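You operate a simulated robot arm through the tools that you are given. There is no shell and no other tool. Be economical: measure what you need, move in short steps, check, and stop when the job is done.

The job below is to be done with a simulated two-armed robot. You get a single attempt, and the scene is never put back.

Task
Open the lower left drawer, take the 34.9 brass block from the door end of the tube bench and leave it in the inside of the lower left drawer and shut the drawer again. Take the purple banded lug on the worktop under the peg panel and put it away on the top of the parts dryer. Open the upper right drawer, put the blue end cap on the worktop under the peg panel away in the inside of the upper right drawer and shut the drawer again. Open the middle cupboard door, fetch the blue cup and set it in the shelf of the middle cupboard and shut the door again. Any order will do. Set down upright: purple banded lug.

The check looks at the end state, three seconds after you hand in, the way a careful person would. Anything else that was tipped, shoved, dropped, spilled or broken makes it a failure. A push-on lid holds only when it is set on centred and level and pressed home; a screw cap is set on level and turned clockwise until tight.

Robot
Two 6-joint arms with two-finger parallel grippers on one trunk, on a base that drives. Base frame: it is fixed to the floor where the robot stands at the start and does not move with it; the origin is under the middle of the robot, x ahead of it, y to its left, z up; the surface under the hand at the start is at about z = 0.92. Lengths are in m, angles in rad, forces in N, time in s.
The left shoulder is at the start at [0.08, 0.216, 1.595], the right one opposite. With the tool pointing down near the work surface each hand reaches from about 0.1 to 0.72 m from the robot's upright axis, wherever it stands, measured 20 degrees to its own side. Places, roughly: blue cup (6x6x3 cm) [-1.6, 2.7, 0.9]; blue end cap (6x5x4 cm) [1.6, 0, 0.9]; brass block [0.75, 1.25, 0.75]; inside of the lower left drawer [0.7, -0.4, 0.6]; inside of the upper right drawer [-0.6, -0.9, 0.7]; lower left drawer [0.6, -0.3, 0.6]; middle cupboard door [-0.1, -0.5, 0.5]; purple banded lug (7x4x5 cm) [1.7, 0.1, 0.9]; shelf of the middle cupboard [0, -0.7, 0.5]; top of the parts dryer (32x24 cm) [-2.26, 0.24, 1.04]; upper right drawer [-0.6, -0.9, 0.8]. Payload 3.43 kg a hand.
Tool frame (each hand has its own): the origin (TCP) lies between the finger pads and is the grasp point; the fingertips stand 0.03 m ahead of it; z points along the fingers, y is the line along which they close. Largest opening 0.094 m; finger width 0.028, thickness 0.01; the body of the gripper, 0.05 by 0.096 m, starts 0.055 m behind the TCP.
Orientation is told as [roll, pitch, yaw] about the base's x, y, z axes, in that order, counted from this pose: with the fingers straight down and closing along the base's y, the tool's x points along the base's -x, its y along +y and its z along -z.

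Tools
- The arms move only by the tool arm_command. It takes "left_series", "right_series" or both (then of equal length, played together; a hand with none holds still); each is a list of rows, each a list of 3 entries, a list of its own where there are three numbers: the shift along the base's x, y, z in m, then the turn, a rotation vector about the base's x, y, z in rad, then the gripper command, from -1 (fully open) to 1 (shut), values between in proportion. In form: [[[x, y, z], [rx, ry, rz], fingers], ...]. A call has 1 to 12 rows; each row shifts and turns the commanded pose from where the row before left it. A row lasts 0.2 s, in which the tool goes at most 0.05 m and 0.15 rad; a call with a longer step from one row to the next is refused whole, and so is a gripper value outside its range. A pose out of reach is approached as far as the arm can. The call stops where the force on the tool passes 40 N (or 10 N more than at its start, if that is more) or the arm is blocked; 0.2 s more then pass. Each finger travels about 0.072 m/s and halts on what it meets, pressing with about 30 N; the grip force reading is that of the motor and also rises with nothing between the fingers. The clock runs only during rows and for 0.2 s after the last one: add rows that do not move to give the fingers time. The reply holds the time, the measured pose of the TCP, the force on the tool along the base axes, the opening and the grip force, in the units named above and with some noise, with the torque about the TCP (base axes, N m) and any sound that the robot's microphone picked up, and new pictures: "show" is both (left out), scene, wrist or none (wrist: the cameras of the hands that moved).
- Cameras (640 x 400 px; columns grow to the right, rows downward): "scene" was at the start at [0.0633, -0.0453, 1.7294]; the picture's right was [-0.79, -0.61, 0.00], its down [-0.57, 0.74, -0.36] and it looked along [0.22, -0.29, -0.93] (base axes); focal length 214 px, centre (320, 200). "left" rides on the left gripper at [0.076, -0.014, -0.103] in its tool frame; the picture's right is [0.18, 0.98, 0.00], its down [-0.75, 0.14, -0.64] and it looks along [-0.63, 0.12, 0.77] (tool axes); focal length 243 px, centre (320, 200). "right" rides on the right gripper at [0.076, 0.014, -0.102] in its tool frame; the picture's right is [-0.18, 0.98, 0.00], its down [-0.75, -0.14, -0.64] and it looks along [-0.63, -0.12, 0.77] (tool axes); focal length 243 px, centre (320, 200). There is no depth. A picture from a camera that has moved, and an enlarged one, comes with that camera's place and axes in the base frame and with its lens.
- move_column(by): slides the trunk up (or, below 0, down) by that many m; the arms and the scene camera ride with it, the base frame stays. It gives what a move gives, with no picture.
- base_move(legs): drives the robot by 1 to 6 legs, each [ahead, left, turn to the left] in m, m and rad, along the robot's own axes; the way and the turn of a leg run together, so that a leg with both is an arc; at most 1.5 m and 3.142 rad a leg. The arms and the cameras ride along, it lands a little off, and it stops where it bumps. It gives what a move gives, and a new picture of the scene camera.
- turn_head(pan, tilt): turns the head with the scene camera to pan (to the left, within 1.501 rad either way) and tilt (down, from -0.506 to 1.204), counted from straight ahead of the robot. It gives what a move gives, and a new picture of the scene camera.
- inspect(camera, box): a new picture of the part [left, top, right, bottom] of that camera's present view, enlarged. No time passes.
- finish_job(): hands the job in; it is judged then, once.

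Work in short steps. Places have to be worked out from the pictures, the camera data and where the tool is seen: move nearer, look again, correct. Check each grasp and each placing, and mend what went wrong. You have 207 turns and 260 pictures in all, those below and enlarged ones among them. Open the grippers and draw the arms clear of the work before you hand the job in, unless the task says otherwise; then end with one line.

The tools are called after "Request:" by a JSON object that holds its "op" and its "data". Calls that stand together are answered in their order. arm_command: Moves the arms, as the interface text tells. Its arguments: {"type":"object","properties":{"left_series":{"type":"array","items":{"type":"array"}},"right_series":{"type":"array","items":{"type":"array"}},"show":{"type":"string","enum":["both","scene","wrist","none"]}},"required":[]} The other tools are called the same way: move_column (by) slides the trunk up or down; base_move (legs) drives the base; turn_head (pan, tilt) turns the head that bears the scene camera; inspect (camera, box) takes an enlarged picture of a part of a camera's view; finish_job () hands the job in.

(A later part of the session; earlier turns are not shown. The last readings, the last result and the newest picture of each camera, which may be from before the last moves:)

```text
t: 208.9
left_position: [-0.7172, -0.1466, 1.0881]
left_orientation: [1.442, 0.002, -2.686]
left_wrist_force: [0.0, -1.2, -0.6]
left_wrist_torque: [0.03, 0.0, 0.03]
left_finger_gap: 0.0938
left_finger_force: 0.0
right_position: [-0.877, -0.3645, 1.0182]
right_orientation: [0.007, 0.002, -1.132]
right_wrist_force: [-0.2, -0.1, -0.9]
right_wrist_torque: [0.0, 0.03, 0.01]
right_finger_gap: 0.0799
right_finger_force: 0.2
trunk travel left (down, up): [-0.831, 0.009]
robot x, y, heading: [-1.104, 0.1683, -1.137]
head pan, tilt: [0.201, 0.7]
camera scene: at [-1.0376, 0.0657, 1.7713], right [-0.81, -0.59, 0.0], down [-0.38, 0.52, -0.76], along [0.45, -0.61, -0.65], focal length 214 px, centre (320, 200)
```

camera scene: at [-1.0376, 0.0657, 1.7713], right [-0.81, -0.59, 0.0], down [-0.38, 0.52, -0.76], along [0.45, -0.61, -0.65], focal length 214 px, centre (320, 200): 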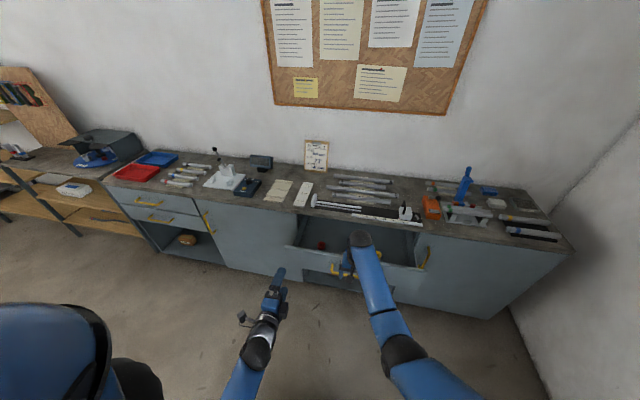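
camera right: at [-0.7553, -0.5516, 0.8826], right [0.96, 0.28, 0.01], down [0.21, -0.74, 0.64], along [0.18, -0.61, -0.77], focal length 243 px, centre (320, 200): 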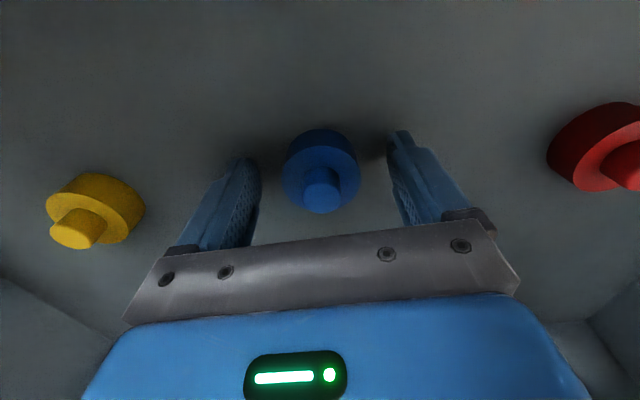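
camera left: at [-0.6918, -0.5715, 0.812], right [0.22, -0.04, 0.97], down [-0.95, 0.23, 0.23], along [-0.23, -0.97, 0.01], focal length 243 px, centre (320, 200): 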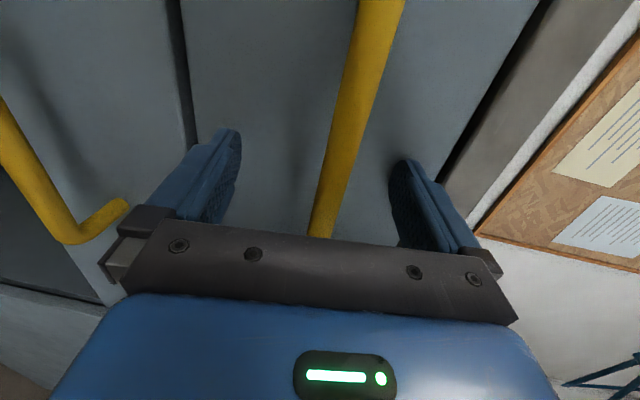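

I retract the right hand, shift the base right, lower the trunk and set the left hand in front of the handle.

Request:
{"op": "arm_command", "data": {"right_series": [[[-0.033, 0.031, 0], [0, 0, 0], -0.7], [[-0.033, 0.031, 0], [0, 0, 0], -0.7], [[-0.033, 0.031, 0], [0, 0, 0], -0.7], [[-0.033, 0.031, 0], [0, 0, 0], -0.7], [[-0.033, 0.031, 0], [0, 0, 0], -0.7], [[0, 0, 0], [0, 0, 0], -0.7]], "left_series": [[[-0.036, -0.017, -0.025], [0, 0, 0], -1], [[-0.036, -0.017, -0.025], [0, 0, 0], -1], [[-0.036, -0.017, -0.025], [0, 0, 0], -1], [[0, 0, -0.01], [0, 0, 0], -1], [[0, 0, 0], [0, 0, 0], -1], [[0, 0, 0], [0, 0, 0], -1]], "show": "none"}}

Request:
{"op": "base_move", "data": {"legs": [[0, -0.11, 0]]}}

Request:
{"op": "move_column", "data": {"by": -0.19}}

Request:
{"op": "inspect", "data": {"camera": "left", "box": [0, 0, 640, 400]}}

```text
t: 210.3
left_position: [-0.8258, -0.1972, 1.0033]
left_orientation: [1.445, 0.002, -2.684]
left_wrist_force: [-0.4, 0.8, -0.9]
left_wrist_torque: [0.03, -0.01, 0.0]
left_finger_gap: 0.094
left_finger_force: 0.0
right_position: [-1.0414, -0.2073, 1.0196]
right_orientation: [0.007, 0.003, -1.129]
right_wrist_force: [0.8, -0.4, 0.2]
right_wrist_torque: [-0.01, 0.0, 0.0]
right_finger_gap: 0.0799
right_finger_force: 0.1
trunk travel left (down, up): [-0.831, 0.009]
robot x, y, heading: [-1.1005, 0.1654, -1.14]
head pan, tilt: [0.201, 0.7]
```

```text
t: 211.5
left_position: [-0.9194, -0.2388, 1.0027]
left_orientation: [1.448, -0.003, -2.686]
left_wrist_force: [-0.2, 0.7, 0.0]
left_wrist_torque: [0.01, -0.01, -0.05]
left_finger_gap: 0.0942
left_finger_force: 0.0
right_position: [-1.1369, -0.25, 1.0202]
right_orientation: [0.001, 0.002, -1.13]
right_wrist_force: [0.2, 0.3, -0.3]
right_wrist_torque: [-0.01, 0.05, -0.02]
right_finger_gap: 0.08
right_finger_force: 0.1
trunk travel left (down, up): [-0.831, 0.009]
robot x, y, heading: [-1.1983, 0.1195, -1.143]
head pan, tilt: [0.201, 0.7]
camera scene: at [-1.1291, 0.0287, 1.7715], right [-0.81, -0.59, 0.01], down [-0.39, 0.52, -0.76], along [0.45, -0.62, -0.65], focal length 214 px, centre (320, 200)
```

scene: 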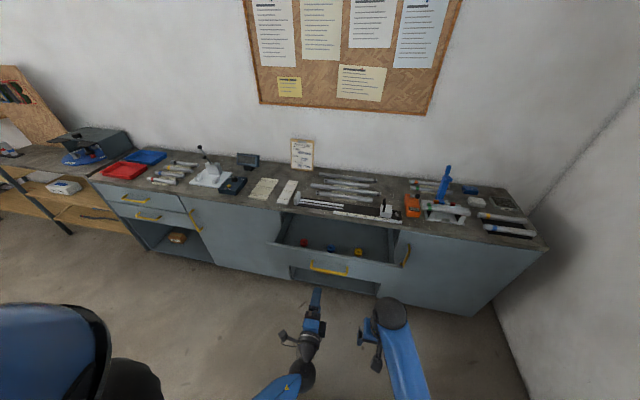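

```text
t: 213.6
left_position: [-0.9252, -0.2428, 0.8131]
left_orientation: [1.447, 0.004, -2.686]
left_wrist_force: [-0.2, 0.3, 0.3]
left_wrist_torque: [0.01, 0.04, -0.01]
left_finger_gap: 0.0939
left_finger_force: 0.0
right_position: [-1.1427, -0.2527, 0.8294]
right_orientation: [0.008, 0.001, -1.129]
right_wrist_force: [-0.2, -1.0, -0.8]
right_wrist_torque: [-0.01, 0.06, -0.02]
right_finger_gap: 0.08
right_finger_force: 0.1
trunk travel left (down, up): [-0.641, 0.199]
robot x, y, heading: [-1.2021, 0.1214, -1.139]
head pan, tilt: [0.201, 0.7]
```

```text
1.00 times, centred on (320, 200) of left (not enlarged: the box is as wide or as high as the picture)
camera zoom: at [-0.9021, -0.1146, 0.8122], right [0.22, -0.03, 0.98], down [-0.95, 0.22, 0.22], along [-0.22, -0.97, 0.02], focal length 243 px, centre (320, 200)
```

zoom: 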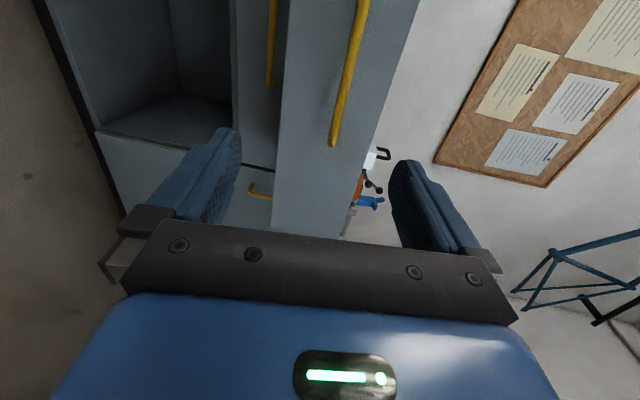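

Aligned with the handle, ~0.255 m ahead. I drive forward to straddle the bar and push the drawer in.

Request:
{"op": "base_move", "data": {"legs": [[0.22, 0, 0], [0.08, 0, 0], [0.08, 0, 0], [0.05, 0, 0]]}}

```text
t: 217.1
left_position: [-0.7473, -0.6255, 0.816]
left_orientation: [1.454, 0.003, -2.682]
left_wrist_force: [-0.6, 0.8, -0.5]
left_wrist_torque: [-0.03, 0.02, -0.02]
left_finger_gap: 0.0937
left_finger_force: 0.0
right_position: [-0.9637, -0.6353, 0.8323]
right_orientation: [0.006, -0.007, -1.13]
right_wrist_force: [0.2, 0.4, 0.2]
right_wrist_torque: [-0.03, -0.02, 0.04]
right_finger_gap: 0.0796
right_finger_force: 0.0
trunk travel left (down, up): [-0.641, 0.199]
robot x, y, heading: [-1.0226, -0.2668, -1.141]
head pan, tilt: [0.201, 0.7]
camera scene: at [-0.9627, -0.3533, 1.5827], right [-0.81, -0.59, 0.0], down [-0.38, 0.51, -0.77], along [0.46, -0.62, -0.64], focal length 214 px, centre (320, 200)
```

scene: 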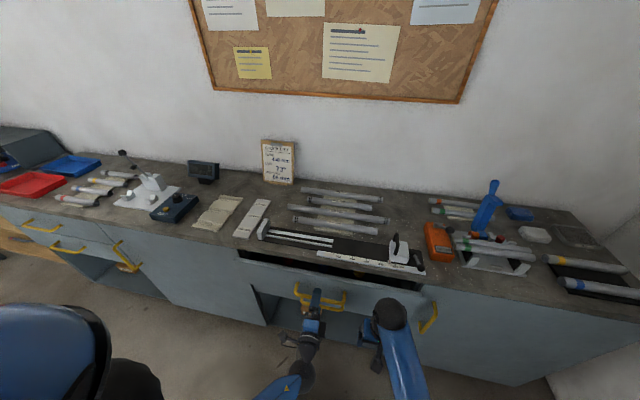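

About 8 cm remain; I push on with the arm.

Request:
{"op": "arm_command", "data": {"left_series": [[[0.0084, -0.018, 0], [0, 0, 0], -1], [[0.0084, -0.018, 0], [0, 0, 0], -1], [[0.0084, -0.018, 0], [0, 0, 0], -1], [[0.005, -0.011, 0], [0, 0, 0], -1], [[0.004, -0.009, 0], [0, 0, 0], -1], [[0.003, -0.006, 0], [0, 0, 0], -1]], "show": "scene"}}

```text
t: 218.5
left_position: [-0.7122, -0.6975, 0.8119]
left_orientation: [1.443, 0.011, -2.684]
left_wrist_force: [-15.1, 32.7, 10.4]
left_wrist_torque: [-2.07, -0.85, -0.47]
left_finger_gap: 0.0939
left_finger_force: 0.1
right_position: [-0.9641, -0.6349, 0.8316]
right_orientation: [0.008, -0.003, -1.127]
right_wrist_force: [-1.0, -0.2, -0.9]
right_wrist_torque: [-0.01, 0.01, -0.04]
right_finger_gap: 0.0798
right_finger_force: 0.1
trunk travel left (down, up): [-0.641, 0.199]
robot x, y, heading: [-1.0211, -0.2612, -1.137]
head pan, tilt: [0.201, 0.7]
stopped in row 6 (left hand): the force on the tool passed its limit at 53 N (the readings are from after the stop); the commanded pose is now the measured one
camera scene: at [-0.962, -0.3556, 1.5825], right [-0.8, -0.59, 0.0], down [-0.38, 0.52, -0.77], along [0.46, -0.62, -0.64], focal length 214 px, centre (320, 200)
```

scene: 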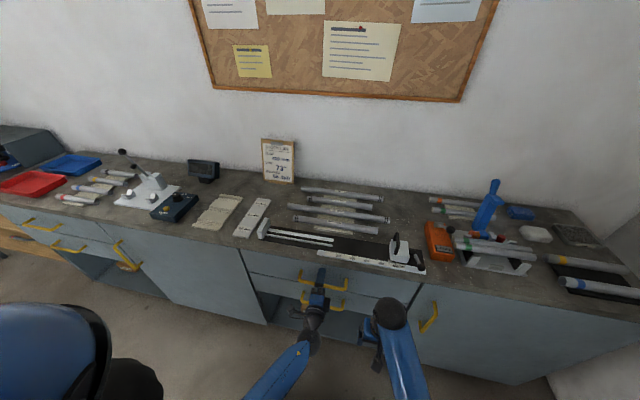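

Upper right drawer is shut. Next the middle door: I back off and drive left to stand in front of its handle (≈(0.17, −0.29, 0.67)).

Request:
{"op": "base_move", "data": {"legs": [[-0.25, 0, 0], [0, 1.12, -0.007]]}}

Request:
{"op": "turn_head", "data": {"pan": 0.0, "tilt": 0.75}}

```text
t: 225.6
left_position: [0.1864, -0.0236, 0.8094]
left_orientation: [1.439, 0.005, -2.704]
left_wrist_force: [-0.5, 0.0, 0.1]
left_wrist_torque: [-0.02, -0.04, 0.0]
left_finger_gap: 0.0939
left_finger_force: 0.1
right_position: [-0.0636, 0.0456, 0.8296]
right_orientation: [0.007, 0.001, -1.146]
right_wrist_force: [-0.1, -0.2, -0.1]
right_wrist_torque: [0.03, 0.04, 0.01]
right_finger_gap: 0.0799
right_finger_force: 0.1
trunk travel left (down, up): [-0.641, 0.199]
robot x, y, heading: [-0.1135, 0.4191, -1.153]
head pan, tilt: [0.201, 0.7]
camera scene: at [-0.0557, 0.3213, 1.5817], right [-0.82, -0.58, 0.0], down [-0.37, 0.53, -0.76], along [0.44, -0.62, -0.64], focal length 214 px, centre (320, 200)
```

scene: 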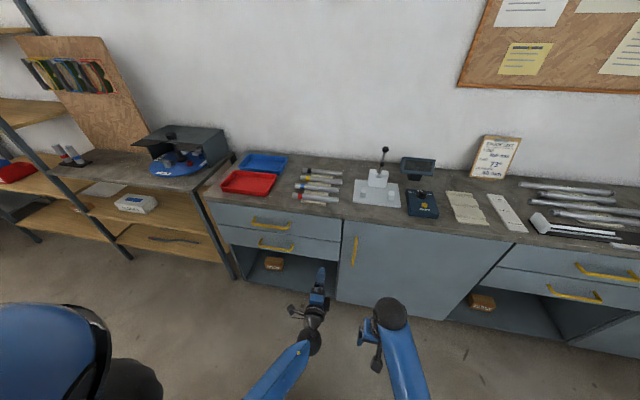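

```text
t: 226.3
left_position: [0.1866, -0.0223, 0.81]
left_orientation: [1.437, 0.008, -2.703]
left_wrist_force: [0.1, 0.0, 0.8]
left_wrist_torque: [0.0, -0.02, -0.02]
left_finger_gap: 0.0939
left_finger_force: 0.0
right_position: [-0.0633, 0.0444, 0.8295]
right_orientation: [0.006, 0.001, -1.146]
right_wrist_force: [0.3, 1.0, -0.2]
right_wrist_torque: [0.01, -0.02, 0.0]
right_finger_gap: 0.0799
right_finger_force: 0.2
trunk travel left (down, up): [-0.641, 0.199]
robot x, y, heading: [-0.1129, 0.4149, -1.157]
head pan, tilt: [0.0, 0.75]
camera scene: at [-0.0705, 0.3151, 1.5774], right [-0.91, -0.4, 0.0], down [-0.28, 0.62, -0.73], along [0.3, -0.67, -0.68], focal length 214 px, centre (320, 200)
```

scene: 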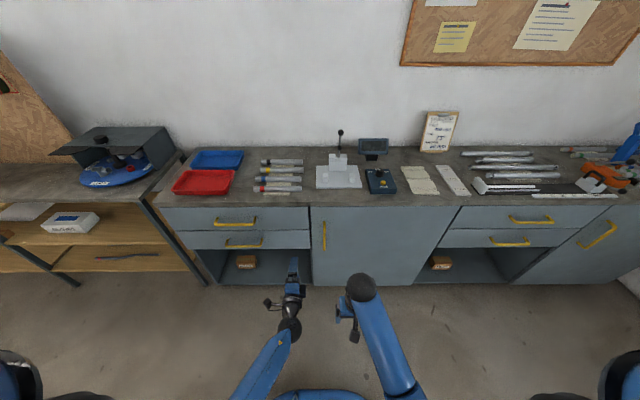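

Handle of the middle door: vertical bar at ≈(0.178, −0.29), z 0.60–0.84. I pitch the right hand to horizontal and put the left hand back to pointing down, drawn in.

Request:
{"op": "arm_command", "data": {"right_series": [[[0.0285, -0.0145, 0], [-0.13, -0.059, 0], -0.8], [[0.0285, -0.0145, 0], [-0.13, -0.059, 0], -1], [[0.0285, -0.0145, 0], [-0.13, -0.059, 0], -1], [[0.0285, -0.0145, 0], [-0.13, -0.059, 0], -1], [[0, 0, 0], [-0.13, -0.059, 0], -1], [[0, 0, 0], [-0.13, -0.059, 0], -1], [[0, 0, 0], [-0.13, -0.059, 0], -1], [[0, 0, 0], [-0.13, -0.059, 0], -1], [[0, 0, 0], [-0.13, -0.059, 0], -1], [[0, 0, 0], [-0.13, -0.059, 0], -1]], "left_series": [[[0.006, 0.0356, 0], [0.13, 0.059, 0], -1], [[0.006, 0.0356, 0], [0.13, 0.059, 0], -1], [[0.006, 0.0356, 0], [0.13, 0.059, 0], -1], [[0.006, 0.0356, 0], [0.13, 0.059, 0], -1], [[0.006, 0.0356, 0], [0.13, 0.059, 0], -1], [[0, 0, 0], [0.13, 0.059, 0], -1], [[0, 0, 0], [0.13, 0.059, 0], -1], [[0, 0, 0], [0.13, 0.059, 0], -1], [[0, 0, 0], [0.13, 0.059, 0], -1], [[0, 0, 0], [0.13, 0.059, 0], -1]], "show": "none"}}

Request:
{"op": "move_column", "data": {"by": -0.1}}

Request:
{"op": "inspect", "data": {"camera": "right", "box": [0, 0, 640, 400]}}

```text
t: 228.5
left_position: [0.2167, 0.154, 0.8079]
left_orientation: [0.008, 0.011, -2.72]
left_wrist_force: [0.0, -0.3, 0.4]
left_wrist_torque: [0.01, -0.03, 0.03]
left_finger_gap: 0.0939
left_finger_force: 0.1
right_position: [0.0509, -0.0141, 0.8285]
right_orientation: [0.026, -1.426, -1.164]
right_wrist_force: [-0.6, -0.1, 1.1]
right_wrist_torque: [-0.01, 0.02, 0.01]
right_finger_gap: 0.0938
right_finger_force: 0.1
trunk travel left (down, up): [-0.641, 0.199]
robot x, y, heading: [-0.1146, 0.4181, -1.158]
head pan, tilt: [0.0, 0.75]
```

```text
t: 229.8
left_position: [0.2172, 0.1546, 0.7106]
left_orientation: [0.009, 0.013, -2.721]
left_wrist_force: [-0.2, -0.3, 0.4]
left_wrist_torque: [0.0, -0.02, -0.02]
left_finger_gap: 0.0943
left_finger_force: 0.1
right_position: [0.05, -0.0119, 0.7304]
right_orientation: [0.022, -1.427, -1.161]
right_wrist_force: [0.1, -0.5, 0.0]
right_wrist_torque: [-0.01, 0.01, 0.01]
right_finger_gap: 0.094
right_finger_force: 0.0
trunk travel left (down, up): [-0.541, 0.299]
robot x, y, heading: [-0.1171, 0.4208, -1.16]
head pan, tilt: [0.0, 0.75]
```

```text
1.00 times, centred on (320, 200) of right (not enlarged: the box is as wide or as high as the picture)
camera zoom: at [0.0165, 0.0949, 0.669], right [0.9, 0.39, 0.19], down [-0.35, 0.42, 0.84], along [0.25, -0.82, 0.51], focal length 243 px, centre (320, 200)
```

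zoom: 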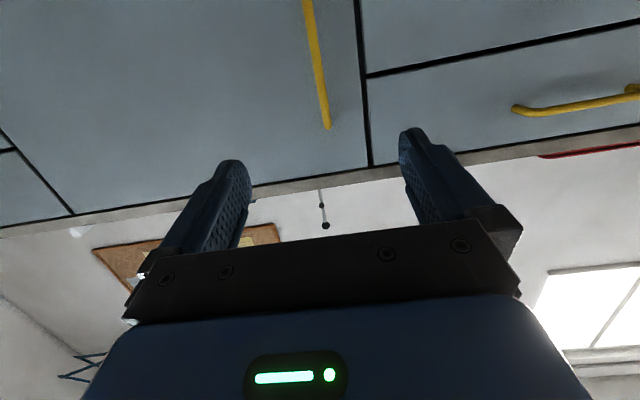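

Laterally aligned; handle 0.30 m ahead. I drive forward 0.25 m and look.

Request:
{"op": "base_move", "data": {"legs": [[0.25, 0, 0.01]]}}

Request:
{"op": "inspect", "data": {"camera": "right", "box": [0, 0, 640, 400]}}

```text
t: 231.7
left_position: [0.3201, -0.0664, 0.71]
left_orientation: [0.01, 0.013, -2.713]
left_wrist_force: [-0.9, -0.5, -0.3]
left_wrist_torque: [-0.02, 0.03, 0.0]
left_finger_gap: 0.0938
left_finger_force: 0.1
right_position: [0.1557, -0.2372, 0.7306]
right_orientation: [0.023, -1.426, -1.151]
right_wrist_force: [0.4, -0.1, 0.3]
right_wrist_torque: [0.01, 0.02, -0.04]
right_finger_gap: 0.094
right_finger_force: 0.0
trunk travel left (down, up): [-0.541, 0.299]
robot x, y, heading: [-0.0134, 0.1928, -1.147]
head pan, tilt: [0.0, 0.75]
camera scene: at [0.0312, 0.0896, 1.4775], right [-0.91, -0.41, 0.0], down [-0.28, 0.62, -0.73], along [0.3, -0.67, -0.68], focal length 214 px, centre (320, 200)
```

scene: 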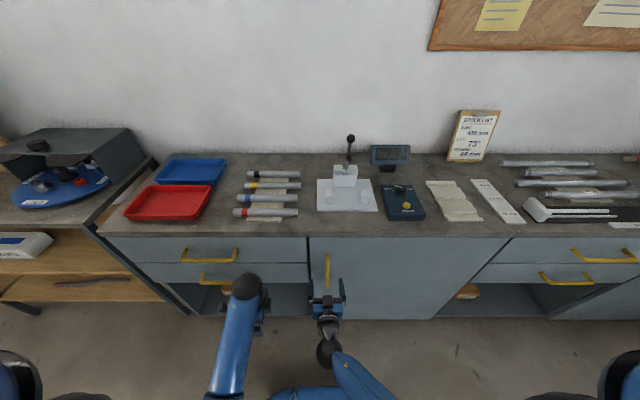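

```text
1.00 times, centred on (320, 200) of right (not enlarged: the box is as wide or as high as the picture)
camera zoom: at [0.1208, -0.13, 0.669], right [0.9, 0.4, 0.19], down [-0.36, 0.41, 0.84], along [0.25, -0.82, 0.51], focal length 243 px, centre (320, 200)
```

zoom: 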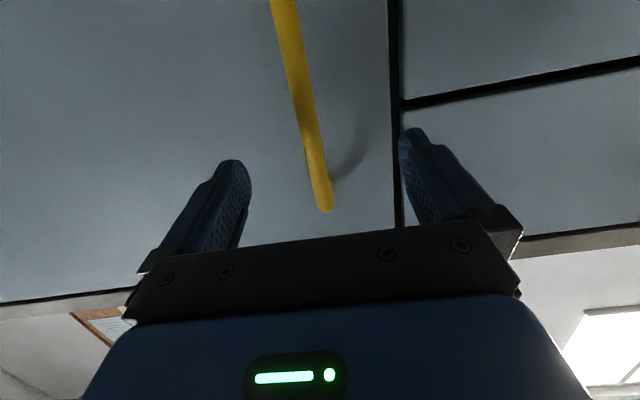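

Bar centred between the fingers, ~5 cm ahead. I lower 3 cm and advance.

Request:
{"op": "arm_command", "data": {"right_series": [[[0.008, -0.018, -0.02], [0, 0, 0], -1], [[0.008, -0.018, -0.01], [0, 0, 0], -1], [[0.004, -0.009, 0], [0, 0, 0], -1], [[0, 0, 0], [0, 0, 0], -1]], "show": "wrist"}}

```text
t: 232.7
left_position: [0.3208, -0.0673, 0.7108]
left_orientation: [0.011, 0.011, -2.713]
left_wrist_force: [-1.0, 0.1, -0.1]
left_wrist_torque: [0.03, -0.01, -0.01]
left_finger_gap: 0.0938
left_finger_force: 0.1
right_position: [0.1758, -0.2815, 0.6992]
right_orientation: [0.02, -1.425, -1.149]
right_wrist_force: [-0.4, -0.3, 0.9]
right_wrist_torque: [0.02, -0.02, 0.0]
right_finger_gap: 0.0941
right_finger_force: 0.1
trunk travel left (down, up): [-0.541, 0.299]
robot x, y, heading: [-0.0157, 0.1928, -1.145]
head pan, tilt: [0.0, 0.75]
camera right: at [0.1408, -0.1757, 0.6386], right [0.9, 0.4, 0.18], down [-0.35, 0.41, 0.84], along [0.25, -0.82, 0.51], focal length 243 px, centre (320, 200)
```

right: 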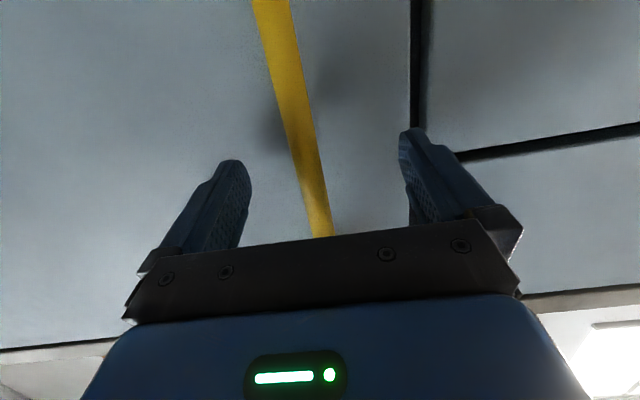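

Bar is between the fingers; I close.

Request:
{"op": "arm_command", "data": {"right_series": [[[0.002, -0.004, 0], [0, 0, 0], -1], [[0, 0, 0], [0, 0, 0], 0], [[0, 0, 0], [0, 0, 0], 1], [[0, 0, 0], [0, 0, 0], 1], [[0, 0, 0], [0, 0, 0], 1], [[0, 0, 0], [0, 0, 0], 1]], "show": "none"}}

```text
t: 234.1
left_position: [0.3169, -0.0708, 0.7106]
left_orientation: [0.011, 0.015, -2.715]
left_wrist_force: [-0.4, 0.0, 0.5]
left_wrist_torque: [-0.03, -0.01, -0.01]
left_finger_gap: 0.0939
left_finger_force: 0.1
right_position: [0.1738, -0.2878, 0.6994]
right_orientation: [0.029, -1.426, -1.165]
right_wrist_force: [-22.9, -12.8, 6.2]
right_wrist_torque: [-0.04, 0.55, -0.04]
right_finger_gap: 0.0183
right_finger_force: 45.4
trunk travel left (down, up): [-0.541, 0.299]
robot x, y, heading: [-0.0149, 0.1937, -1.146]
head pan, tilt: [0.0, 0.75]
```

Gripped. I relax the side load, then swing the base rigidly about the door's hinge (ahead 0.56, right 0.71 m).

Request:
{"op": "arm_command", "data": {"right_series": [[[-0.004, -0.002, 0], [0, 0, 0], 1], [[0, 0, 0], [0, 0, 0], 1]], "show": "none"}}

Request:
{"op": "base_move", "data": {"legs": [[-0.035, -0.028, 0.05], [-0.035, -0.028, 0.05], [-0.07, -0.056, 0.1], [-0.07, -0.056, 0.1]]}}

```text
t: 234.7
left_position: [0.3212, -0.0696, 0.71]
left_orientation: [0.012, 0.014, -2.711]
left_wrist_force: [0.2, 0.8, -0.4]
left_wrist_torque: [0.0, -0.03, 0.0]
left_finger_gap: 0.0942
left_finger_force: 0.1
right_position: [0.1734, -0.2875, 0.6988]
right_orientation: [0.03, -1.425, -1.159]
right_wrist_force: [-13.5, -7.4, 2.3]
right_wrist_torque: [-0.55, 0.11, -0.02]
right_finger_gap: 0.0181
right_finger_force: 44.8
trunk travel left (down, up): [-0.541, 0.299]
robot x, y, heading: [-0.016, 0.1911, -1.142]
head pan, tilt: [0.0, 0.75]
```

```text
t: 236.4
left_position: [0.2538, 0.0135, 0.7103]
left_orientation: [0.01, 0.012, -2.594]
left_wrist_force: [-0.3, 0.1, 0.3]
left_wrist_torque: [0.02, -0.01, -0.03]
left_finger_gap: 0.0939
left_finger_force: 0.0
right_position: [0.1314, -0.2229, 0.6995]
right_orientation: [0.024, -1.427, -1.048]
right_wrist_force: [10.1, 6.6, -10.6]
right_wrist_torque: [-0.87, 0.05, 0.24]
right_finger_gap: 0.0184
right_finger_force: 45.2
trunk travel left (down, up): [-0.541, 0.299]
robot x, y, heading: [-0.108, 0.2361, -1.03]
head pan, tilt: [0.0, 0.75]
stopped in leg 3: the force on the tool passed its limit at 47 N (the readings are from after the stop); the commanded pose is now the measured one
camera scene: at [-0.0513, 0.1366, 1.4774], right [-0.86, -0.52, 0.0], down [-0.35, 0.58, -0.73], along [0.38, -0.63, -0.68], focal length 214 px, centre (320, 200)
```

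scene: 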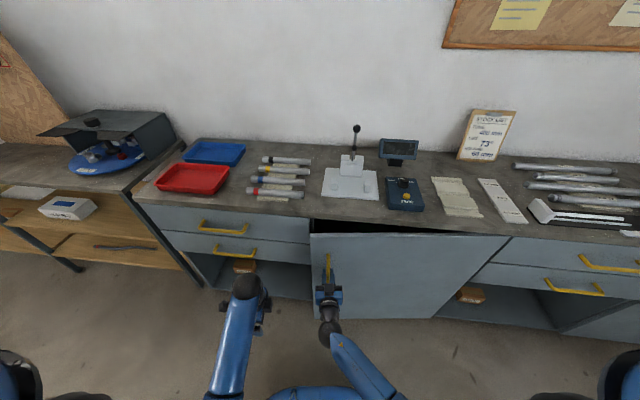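

The door is opening. I continue in small arcs.

Request:
{"op": "base_move", "data": {"legs": [[-0.035, -0.026, 0.05], [-0.035, -0.026, 0.05], [-0.035, -0.027, 0.05], [-0.035, -0.027, 0.05], [-0.035, -0.027, 0.05], [-0.035, -0.027, 0.05]]}}

```text
t: 238.2
left_position: [0.1799, 0.0916, 0.709]
left_orientation: [0.009, 0.013, -2.477]
left_wrist_force: [1.3, -0.7, 0.3]
left_wrist_torque: [0.03, -0.02, -0.03]
left_finger_gap: 0.0941
left_finger_force: 0.0
right_position: [0.0809, -0.1634, 0.6992]
right_orientation: [0.026, -1.428, -0.955]
right_wrist_force: [9.0, 8.6, -10.7]
right_wrist_torque: [-0.81, 0.02, 0.26]
right_finger_gap: 0.0184
right_finger_force: 45.2
trunk travel left (down, up): [-0.541, 0.299]
robot x, y, heading: [-0.2048, 0.267, -0.911]
head pan, tilt: [0.0, 0.75]
stopped in leg 3: the force on the tool passed its limit at 44 N (the readings are from after the stop); the commanded pose is now the measured one
camera scene: at [-0.137, 0.1776, 1.4775], right [-0.79, -0.61, 0.0], down [-0.42, 0.54, -0.73], along [0.45, -0.58, -0.68], focal length 214 px, centre (320, 200)
```

scene: 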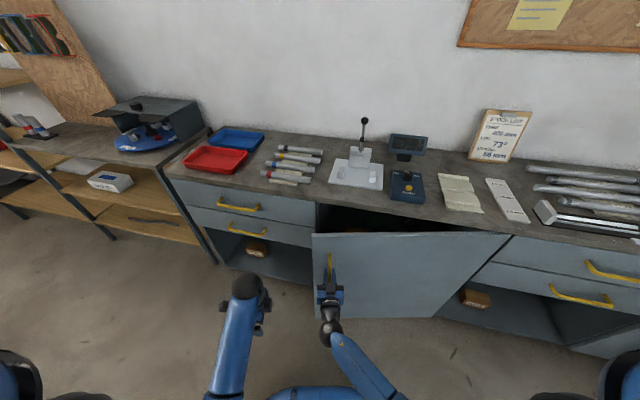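

Slight radial strain to the right; I correct a bit to the left and continue.

Request:
{"op": "base_move", "data": {"legs": [[-0.03, -0.008, 0.045], [-0.037, -0.022, 0.05], [-0.037, -0.023, 0.05], [-0.037, -0.023, 0.05], [-0.037, -0.023, 0.05], [-0.037, -0.023, 0.05]]}}

```text
t: 239.1
left_position: [0.1678, 0.1145, 0.7103]
left_orientation: [0.012, 0.012, -2.452]
left_wrist_force: [0.2, 0.1, 1.0]
left_wrist_torque: [0.0, -0.02, 0.01]
left_finger_gap: 0.0939
left_finger_force: 0.2
right_position: [0.0675, -0.1482, 0.7002]
right_orientation: [0.002, -1.43, -0.934]
right_wrist_force: [4.0, 4.7, -15.9]
right_wrist_torque: [0.22, 0.15, 0.27]
right_finger_gap: 0.0184
right_finger_force: 44.6
trunk travel left (down, up): [-0.541, 0.299]
robot x, y, heading: [-0.2257, 0.2829, -0.887]
head pan, tilt: [0.0, 0.75]
stopped in leg 1: the force on the tool passed its limit at 44 N (the readings are from after the stop); the commanded pose is now the measured one
camera scene: at [-0.1539, 0.1933, 1.4773], right [-0.77, -0.63, 0.0], down [-0.43, 0.53, -0.73], along [0.46, -0.57, -0.68], focal length 214 px, centre (320, 200)
```

scene: 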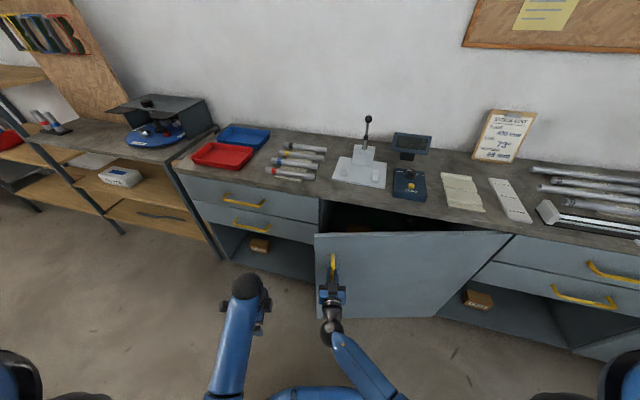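

I relieve the stress by a small arm shift, then use one smooth longer arc instead of many short ones.

Request:
{"op": "arm_command", "data": {"right_series": [[[0.001, 0.001, -0.004], [0, 0, 0], 1], [[0, 0, 0], [0, 0, 0], 1]], "show": "none"}}

Request:
{"op": "base_move", "data": {"legs": [[-0.21, -0.13, 0.29]]}}

```text
t: 239.7
left_position: [0.1656, 0.1128, 0.7114]
left_orientation: [0.014, 0.013, -2.451]
left_wrist_force: [-0.5, -0.7, 0.2]
left_wrist_torque: [0.03, -0.01, -0.04]
left_finger_gap: 0.094
left_finger_force: 0.1
right_position: [0.0697, -0.1493, 0.6995]
right_orientation: [0.024, -1.44, -0.961]
right_wrist_force: [-3.5, -3.9, 2.4]
right_wrist_torque: [0.27, 0.46, 0.17]
right_finger_gap: 0.0184
right_finger_force: 45.1
trunk travel left (down, up): [-0.541, 0.299]
robot x, y, heading: [-0.2258, 0.2814, -0.887]
head pan, tilt: [0.0, 0.75]
```

```text
t: 240.7
left_position: [0.1394, 0.1383, 0.711]
left_orientation: [0.014, 0.013, -2.412]
left_wrist_force: [-0.8, -0.3, 1.0]
left_wrist_torque: [-0.03, -0.03, 0.0]
left_finger_gap: 0.0941
left_finger_force: 0.1
right_position: [0.051, -0.133, 0.6981]
right_orientation: [0.014, -1.443, -0.922]
right_wrist_force: [8.1, 10.0, -22.6]
right_wrist_torque: [0.03, 0.2, 0.26]
right_finger_gap: 0.0185
right_finger_force: 45.0
trunk travel left (down, up): [-0.541, 0.299]
robot x, y, heading: [-0.2604, 0.2922, -0.846]
head pan, tilt: [0.0, 0.75]
stopped in leg 1: the force on the tool passed its limit at 43 N (the readings are from after the stop); the commanded pose is now the measured one
camera scene: at [-0.1849, 0.204, 1.477], right [-0.75, -0.66, 0.0], down [-0.45, 0.51, -0.73], along [0.49, -0.55, -0.68], focal length 214 px, centre (320, 200)
```

scene: 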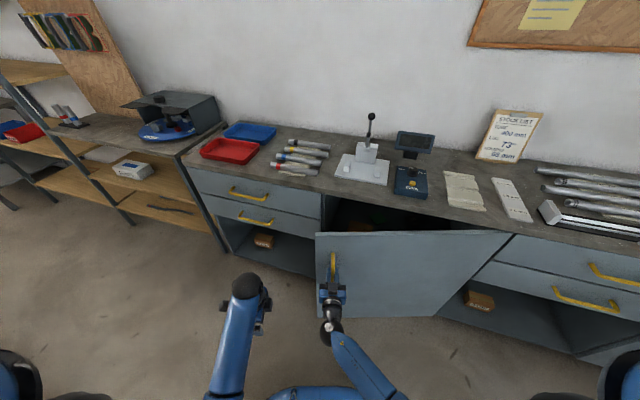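

The handle pull is losing efficiency; the gap is now ~0.2 m. I release, back the right hand off and raise the trunk so the left fingers can hook behind the door edge.

Request:
{"op": "arm_command", "data": {"right_series": [[[0, 0, 0], [0, 0, 0], 0], [[0, 0, 0], [0, 0, 0], -1], [[0, 0, 0], [0, 0, 0], -1], [[0, 0, 0], [0, 0, 0], -1], [[-0.027, 0.03, 0], [0, 0, 0], -1], [[-0.027, 0.03, 0], [0, 0, 0], -1], [[-0.02, 0.02, 0], [0, 0, 0], -1]], "left_series": [[[0, 0, 0], [0, 0, 0], 0], [[0, 0, 0], [0, 0, 0], 1], [[0, 0, 0], [0, 0, 0], 1], [[0, 0, 0], [0, 0, 0], 1], [[0, 0, 0], [0, 0, 0], 1], [[0, 0, 0], [0, 0, 0], 1], [[0, 0, 0], [0, 0, 0], 1]], "show": "none"}}

Request:
{"op": "move_column", "data": {"by": 0.145}}

Request:
{"op": "inspect", "data": {"camera": "scene", "box": [160, 150, 560, 400]}}

```text
t: 242.3
left_position: [0.1389, 0.137, 0.7111]
left_orientation: [0.013, 0.012, -2.414]
left_wrist_force: [0.1, -0.6, 0.5]
left_wrist_torque: [0.03, -0.01, -0.02]
left_finger_gap: 0.0001
left_finger_force: 29.8
right_position: [-0.0228, -0.053, 0.7055]
right_orientation: [0.022, -1.452, -0.941]
right_wrist_force: [0.0, -0.7, 0.1]
right_wrist_torque: [0.02, 0.01, 0.02]
right_finger_gap: 0.0938
right_finger_force: 0.2
trunk travel left (down, up): [-0.541, 0.299]
robot x, y, heading: [-0.2591, 0.2915, -0.852]
head pan, tilt: [0.0, 0.75]
```

```text
t: 244.0
left_position: [0.1383, 0.1378, 0.8548]
left_orientation: [0.011, 0.013, -2.415]
left_wrist_force: [-0.3, -0.5, 0.7]
left_wrist_torque: [-0.01, 0.01, -0.02]
left_finger_gap: 0.0
left_finger_force: 30.3
right_position: [-0.0236, -0.0534, 0.8506]
right_orientation: [0.02, -1.451, -0.934]
right_wrist_force: [0.3, 0.0, 0.6]
right_wrist_torque: [0.0, 0.0, 0.0]
right_finger_gap: 0.0941
right_finger_force: 0.2
trunk travel left (down, up): [-0.686, 0.154]
robot x, y, heading: [-0.2562, 0.2949, -0.85]
head pan, tilt: [0.0, 0.75]
```

```text
1.60 times, centred on (360, 275) of scene
camera zoom: at [-0.1842, 0.2051, 1.6223], right [-0.75, -0.66, 0.0], down [-0.45, 0.51, -0.73], along [0.48, -0.55, -0.68], focal length 343 px, centre (256, 80)
```

zoom: 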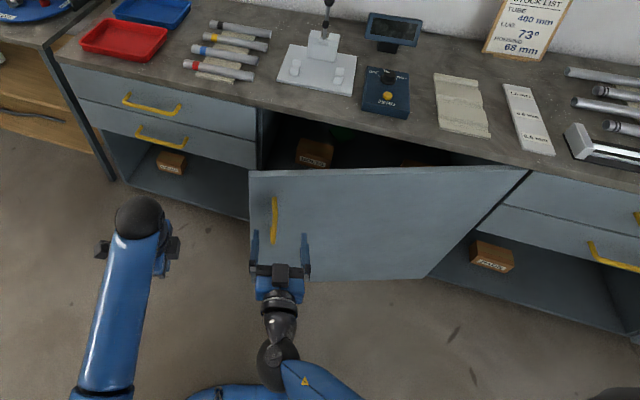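

I move the left hand round the door's free edge and in behind it.

Request:
{"op": "arm_command", "data": {"left_series": [[[0.0197, -0.0433, 0], [0, 0, 0], 1], [[0.0197, -0.0433, 0], [0, 0, 0], 1], [[0.0197, -0.0433, 0], [0, 0, 0], 1], [[0.0197, -0.0433, 0], [0, 0, 0], 1], [[0.0197, -0.0433, 0], [0, 0, 0], 1], [[0.0197, -0.0433, 0], [0, 0, 0], 1], [[0.0197, -0.0433, 0], [0, 0, 0], 1], [[-0.0425, -0.0193, 0], [0, 0, 0], 1], [[-0.0425, -0.0193, 0], [0, 0, 0], 1], [[-0.0425, -0.0193, 0], [0, 0, 0], 1], [[0, 0, 0], [0, 0, 0], 1]], "show": "both"}}

```text
t: 246.4
left_position: [0.1449, -0.2177, 0.8584]
left_orientation: [0.015, 0.012, -2.413]
left_wrist_force: [-0.1, 0.7, 0.0]
left_wrist_torque: [-0.03, -0.01, 0.0]
left_finger_gap: 0.0
left_finger_force: 30.0
left hand out of reach, approached as far as the arm can: row 7
right_position: [-0.0237, -0.0536, 0.8494]
right_orientation: [0.016, -1.452, -0.932]
right_wrist_force: [-0.4, -0.5, -0.2]
right_wrist_torque: [-0.02, 0.01, -0.01]
right_finger_gap: 0.0942
right_finger_force: 0.1
trunk travel left (down, up): [-0.686, 0.154]
robot x, y, heading: [-0.2592, 0.2917, -0.846]
head pan, tilt: [0.0, 0.75]
camera scene: at [-0.1837, 0.2054, 1.6224], right [-0.75, -0.66, 0.0], down [-0.45, 0.51, -0.73], along [0.48, -0.55, -0.68], focal length 214 px, centre (320, 200)
camera left: at [0.1906, -0.1556, 0.9614], right [0.79, -0.61, 0.02], down [-0.48, -0.61, 0.64], along [-0.38, -0.51, -0.77], focal length 243 px, centre (320, 200)
```

scene: 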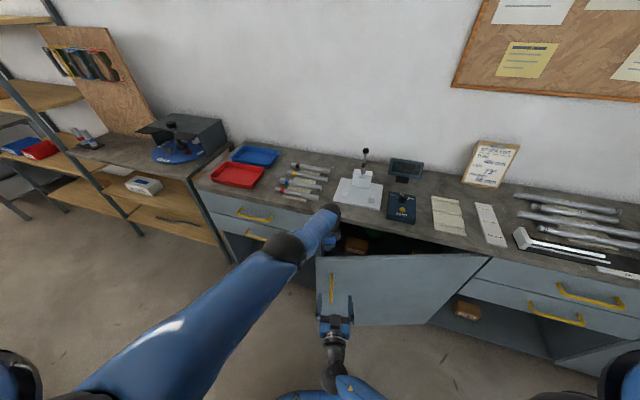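
left: 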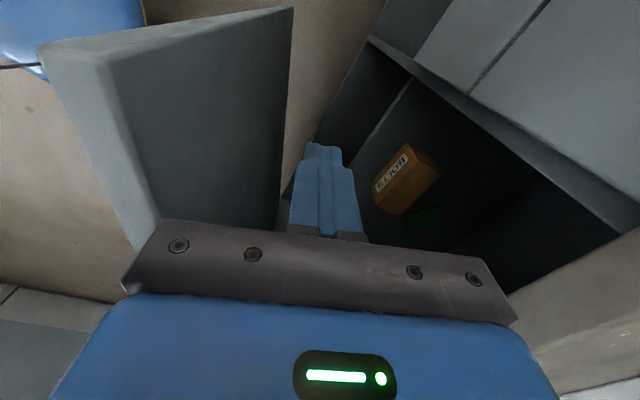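

The fingers are behind the door. I swing the base about the hinge again so the left hand drags the door open.

Request:
{"op": "base_move", "data": {"legs": [[-0.216, -0.165, 0.3]]}}

```text
t: 248.3
left_position: [0.0073, -0.0612, 0.8574]
left_orientation: [0.01, 0.011, -2.109]
left_wrist_force: [0.1, -0.4, 0.3]
left_wrist_torque: [0.01, -0.01, -0.01]
left_finger_gap: 0.0003
left_finger_force: 29.4
right_position: [-0.2014, 0.0447, 0.8486]
right_orientation: [0.012, -1.451, -0.625]
right_wrist_force: [0.5, 0.3, 1.1]
right_wrist_torque: [-0.02, -0.04, -0.04]
right_finger_gap: 0.0939
right_finger_force: 0.1
trunk travel left (down, up): [-0.686, 0.154]
robot x, y, heading: [-0.5341, 0.3037, -0.547]
head pan, tilt: [0.0, 0.75]
camera scene: at [-0.4318, 0.2443, 1.6222], right [-0.52, -0.86, 0.0], down [-0.58, 0.35, -0.73], along [0.62, -0.38, -0.68], focal length 214 px, centre (320, 200)
```

scene: 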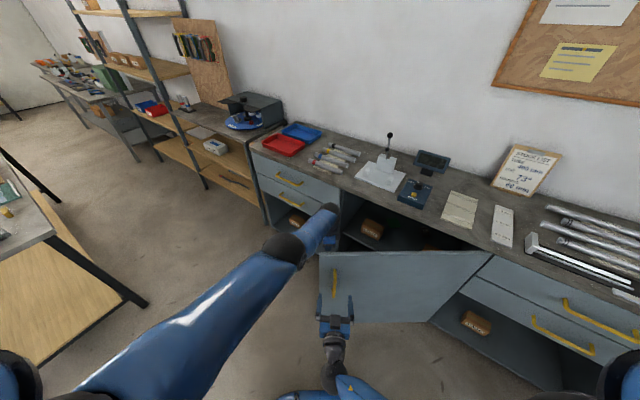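

The door follows. I continue the swing.

Request:
{"op": "base_move", "data": {"legs": [[-0.25, -0.195, 0.35], [-0.25, -0.195, 0.35]]}}

```text
t: 252.2
left_position: [-0.4417, 0.0921, 0.8572]
left_orientation: [0.011, 0.011, -1.413]
left_wrist_force: [0.3, 0.5, -0.6]
left_wrist_torque: [0.0, -0.04, 0.01]
left_finger_gap: 0.0
left_finger_force: 29.5
right_position: [-0.6698, 0.0395, 0.8488]
right_orientation: [0.015, -1.45, 0.071]
right_wrist_force: [-0.3, 1.6, 0.1]
right_wrist_torque: [0.01, -0.01, 0.0]
right_finger_gap: 0.0939
right_finger_force: 0.1
trunk travel left (down, up): [-0.686, 0.154]
robot x, y, heading: [-1.0897, 0.027, 0.155]
head pan, tilt: [0.0, 0.75]
camera scene: at [-0.9747, 0.0444, 1.6222], right [0.15, -0.99, 0.0], down [-0.68, -0.11, -0.73], along [0.72, 0.11, -0.68], focal length 214 px, centre (320, 200)
```

scene: 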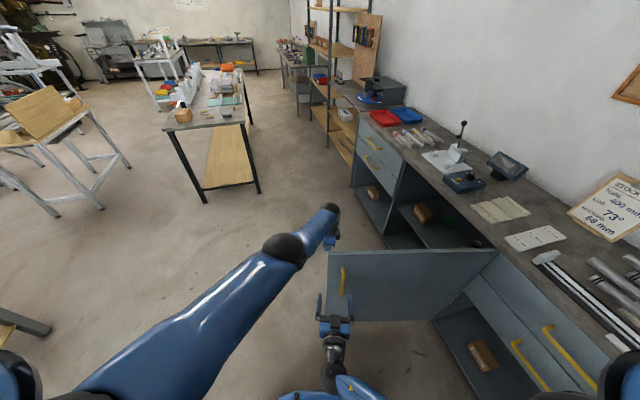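

Door is ~70° open. I free the left hand sideways, then look for the cup to the left/behind.

Request:
{"op": "arm_command", "data": {"left_series": [[[-0.006, 0.045, 0], [0, 0, 0], 1], [[-0.006, 0.045, 0], [0, 0, 0], 1], [[-0.006, 0.045, 0], [0, 0, 0], 1], [[-0.006, 0.045, 0], [0, 0, 0], 1], [[-0.04, 0, 0], [0, 0, 0], 1], [[-0.04, 0, 0], [0, 0, 0], 1], [[-0.04, 0, 0], [0, 0, 0], 0]], "show": "none"}}

Request:
{"op": "turn_head", "data": {"pan": 1.45, "tilt": 0.4}}

```text
t: 253.8
left_position: [-0.4605, 0.2712, 0.7891]
left_orientation: [0.013, 0.012, -1.411]
left_wrist_force: [-0.1, -0.3, -1.2]
left_wrist_torque: [0.01, 0.04, 0.01]
left_finger_gap: 0.0472
left_finger_force: 0.4
left hand out of reach, approached as far as the arm can: row 1, 2, 3, 4, 5, 6, 7
right_position: [-0.6697, 0.0379, 0.8497]
right_orientation: [0.017, -1.451, 0.066]
right_wrist_force: [-0.2, -0.6, 0.8]
right_wrist_torque: [0.03, 0.01, 0.01]
right_finger_gap: 0.0946
right_finger_force: 0.0
trunk travel left (down, up): [-0.686, 0.154]
robot x, y, heading: [-1.0886, 0.0271, 0.151]
head pan, tilt: [0.0, 0.75]
```

```text
t: 255.3
left_position: [-0.4595, 0.2697, 0.7904]
left_orientation: [0.012, 0.011, -1.413]
left_wrist_force: [0.5, 0.3, -0.1]
left_wrist_torque: [0.01, -0.02, 0.01]
left_finger_gap: 0.0472
left_finger_force: 0.0
right_position: [-0.67, 0.0386, 0.8499]
right_orientation: [0.023, -1.452, 0.063]
right_wrist_force: [-0.7, -0.8, 0.1]
right_wrist_torque: [0.01, 0.01, 0.01]
right_finger_gap: 0.094
right_finger_force: 0.0
trunk travel left (down, up): [-0.686, 0.154]
robot x, y, heading: [-1.0891, 0.0267, 0.152]
head pan, tilt: [1.45, 0.4]
camera scene: at [-1.0615, 0.1226, 1.6535], right [1.0, 0.03, 0.0], down [0.01, -0.39, -0.92], along [-0.03, 0.92, -0.39], focal length 214 px, centre (320, 200)
```

scene: 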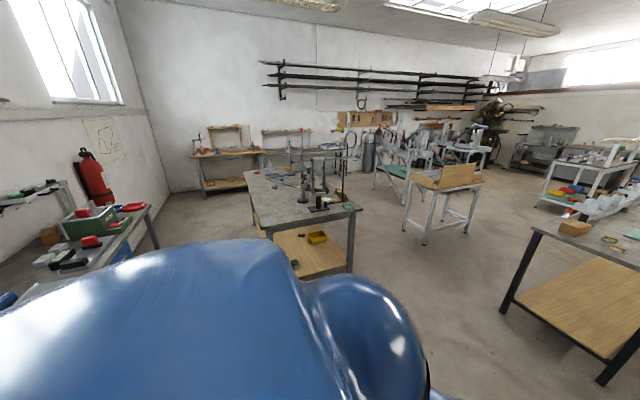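

The cup should be on that table around px (283,175); zoom.

Request:
{"op": "inspect", "data": {"camera": "scene", "box": [230, 140, 374, 230]}}

```text
4.44 times, centred on (302, 185) of scene
camera zoom: at [-1.0615, 0.1226, 1.6535], right [1.0, 0.03, 0.0], down [0.01, -0.39, -0.92], along [-0.03, 0.92, -0.39], focal length 953 px, centre (400, 267)
```

zoom: 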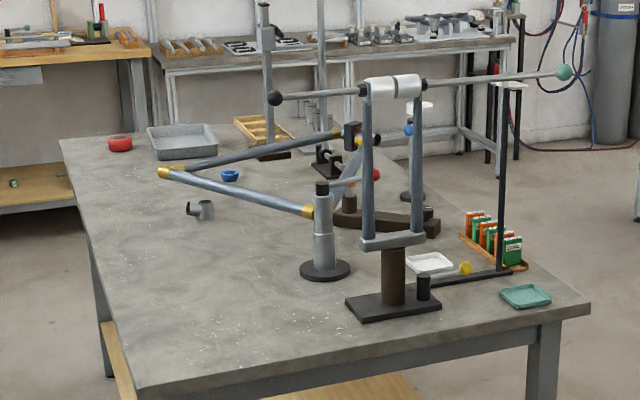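

The blue cup stands ~0.42 m in from the table's left edge, at ≈(−1.61, 2.62). I back from the door, then restore the hands (right down, left yawed to nominal).

Request:
{"op": "base_move", "data": {"legs": [[-0.35, 0, 0]]}}

Request:
{"op": "arm_command", "data": {"left_series": [[[0, 0, 0], [0, 0, 0.143], 0], [[0, 0, 0], [0, 0, 0.143], -1], [[0, 0, 0], [0, 0, 0.143], -1], [[0, 0, 0], [0, 0, 0.143], -1], [[-0.03, 0, 0], [0, 0, 0.143], -1], [[-0.03, 0, 0], [0, 0, 0.143], -1], [[-0.03, 0, 0], [0, 0, 0.143], -1], [[-0.03, 0, 0], [0, 0, 0.143], -1], [[-0.03, 0, 0], [0, 0, 0.143], -1], [[0, 0, 0], [0, 0, 0.143], -1], [[0, 0, 0], [0, 0, 0.143], -1]], "right_series": [[[0, 0, 0], [-0.02, 0.142, 0], -1], [[0, 0, 0], [-0.02, 0.142, 0], -1], [[0, 0, 0], [-0.02, 0.142, 0], -1], [[0, 0, 0], [-0.02, 0.142, 0], -1], [[0, 0, 0], [-0.02, 0.142, 0], -1], [[0, 0, 0], [-0.02, 0.142, 0], -1], [[0, 0, 0], [-0.02, 0.142, 0], -1], [[0, 0, 0], [-0.02, 0.142, 0], -1], [[0, 0, 0], [-0.02, 0.142, 0], -1], [[0, 0, 0], [-0.02, 0.142, 0], -1], [[0, 0, 0], [0, 0, 0], -1]], "show": "none"}}

Request:
{"op": "move_column", "data": {"by": 0.15}}

Request:
{"op": "base_move", "data": {"legs": [[0, 0, 1.84]]}}

Request:
{"op": "turn_head", "data": {"pan": 0.0, "tilt": 0.5}}

```text
t: 257.6
left_position: [-0.8038, 0.2172, 0.7899]
left_orientation: [0.01, 0.013, -1.414]
left_wrist_force: [-0.2, 0.1, -0.5]
left_wrist_torque: [0.01, 0.02, -0.02]
left_finger_gap: 0.0469
left_finger_force: 0.1
right_position: [-1.0145, -0.014, 0.8498]
right_orientation: [0.022, -1.45, 0.061]
right_wrist_force: [0.2, 0.2, 0.0]
right_wrist_torque: [0.0, 0.0, -0.01]
right_finger_gap: 0.0938
right_finger_force: 0.0
trunk travel left (down, up): [-0.686, 0.154]
robot x, y, heading: [-1.4347, -0.026, 0.151]
head pan, tilt: [1.45, 0.4]
camera scene: at [-1.4042, 0.0698, 1.6534], right [1.0, 0.03, 0.0], down [0.01, -0.39, -0.92], along [-0.03, 0.92, -0.39], focal length 214 px, centre (320, 200)
```

scene: 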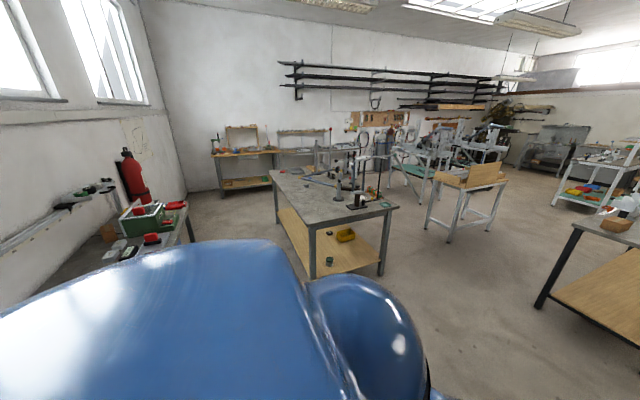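

```text
t: 260.0
left_position: [-0.8595, 0.2201, 0.7209]
left_orientation: [0.012, 0.01, 0.163]
left_wrist_force: [0.0, 0.3, 0.0]
left_wrist_torque: [0.0, 0.0, 0.0]
left_finger_gap: 0.094
left_finger_force: 0.0
left hand out of reach, approached as far as the arm can: row 5, 6, 7, 8, 9
right_position: [-1.0162, -0.0152, 0.8505]
right_orientation: [-0.056, -0.015, 0.131]
right_wrist_force: [0.1, -0.2, 0.5]
right_wrist_torque: [-0.02, 0.0, 0.01]
right_finger_gap: 0.0939
right_finger_force: 0.1
trunk travel left (down, up): [-0.686, 0.154]
robot x, y, heading: [-1.4334, -0.0292, 0.153]
head pan, tilt: [1.45, 0.4]
```

```text
t: 261.8
left_position: [-0.8589, 0.2203, 0.8711]
left_orientation: [0.014, 0.012, 0.16]
left_wrist_force: [-0.8, 0.8, 1.1]
left_wrist_torque: [-0.01, -0.01, 0.0]
left_finger_gap: 0.0937
left_finger_force: 0.1
right_position: [-1.0155, -0.0153, 1.0011]
right_orientation: [-0.055, -0.018, 0.132]
right_wrist_force: [0.5, -0.5, -0.1]
right_wrist_torque: [-0.01, -0.02, 0.0]
right_finger_gap: 0.094
right_finger_force: 0.1
trunk travel left (down, up): [-0.836, 0.004]
robot x, y, heading: [-1.4331, -0.0292, 0.152]
head pan, tilt: [1.45, 0.4]
```

```text
t: 266.6
left_position: [-1.8208, 0.4628, 0.8703]
left_orientation: [0.015, 0.012, 1.993]
left_wrist_force: [0.2, -0.1, 0.0]
left_wrist_torque: [0.01, 0.01, 0.0]
left_finger_gap: 0.0939
left_finger_force: 0.1
right_position: [-1.5531, 0.3728, 1.0002]
right_orientation: [-0.057, -0.017, 1.966]
right_wrist_force: [-0.1, -0.4, -0.5]
right_wrist_torque: [-0.03, -0.01, 0.02]
right_finger_gap: 0.0941
right_finger_force: 0.0
trunk travel left (down, up): [-0.836, 0.004]
robot x, y, heading: [-1.4331, -0.0275, 1.982]
head pan, tilt: [1.45, 0.4]
camera scene: at [-1.5344, -0.0267, 1.8035], right [-0.29, 0.96, 0.0], down [0.37, 0.11, -0.92], along [-0.88, -0.27, -0.39], focal length 214 px, centre (320, 200)
```

scene: 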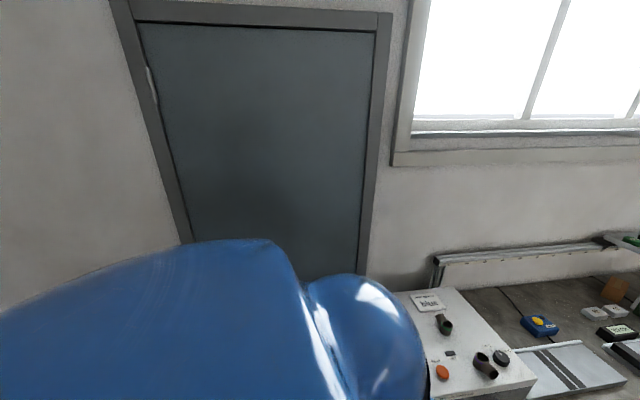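

```text
t: 268.1
left_position: [-1.8191, 0.4627, 0.8704]
left_orientation: [0.01, 0.013, 1.993]
left_wrist_force: [0.7, -0.1, 0.1]
left_wrist_torque: [0.01, -0.01, -0.03]
left_finger_gap: 0.0941
left_finger_force: 0.1
right_position: [-1.5534, 0.3726, 0.9993]
right_orientation: [-0.056, -0.017, 1.963]
right_wrist_force: [-0.6, -0.5, 0.1]
right_wrist_torque: [-0.01, 0.0, -0.01]
right_finger_gap: 0.0939
right_finger_force: 0.0
trunk travel left (down, up): [-0.836, 0.004]
robot x, y, heading: [-1.4338, -0.0251, 1.984]
head pan, tilt: [0.0, 0.499]
camera scene: at [-1.4829, 0.0833, 1.7943], right [0.91, 0.4, 0.0], down [0.19, -0.44, -0.88], along [-0.36, 0.8, -0.48], focal length 214 px, centre (320, 200)
```

scene: 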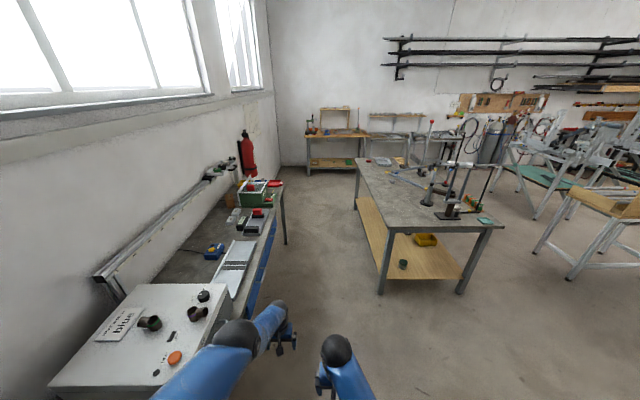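

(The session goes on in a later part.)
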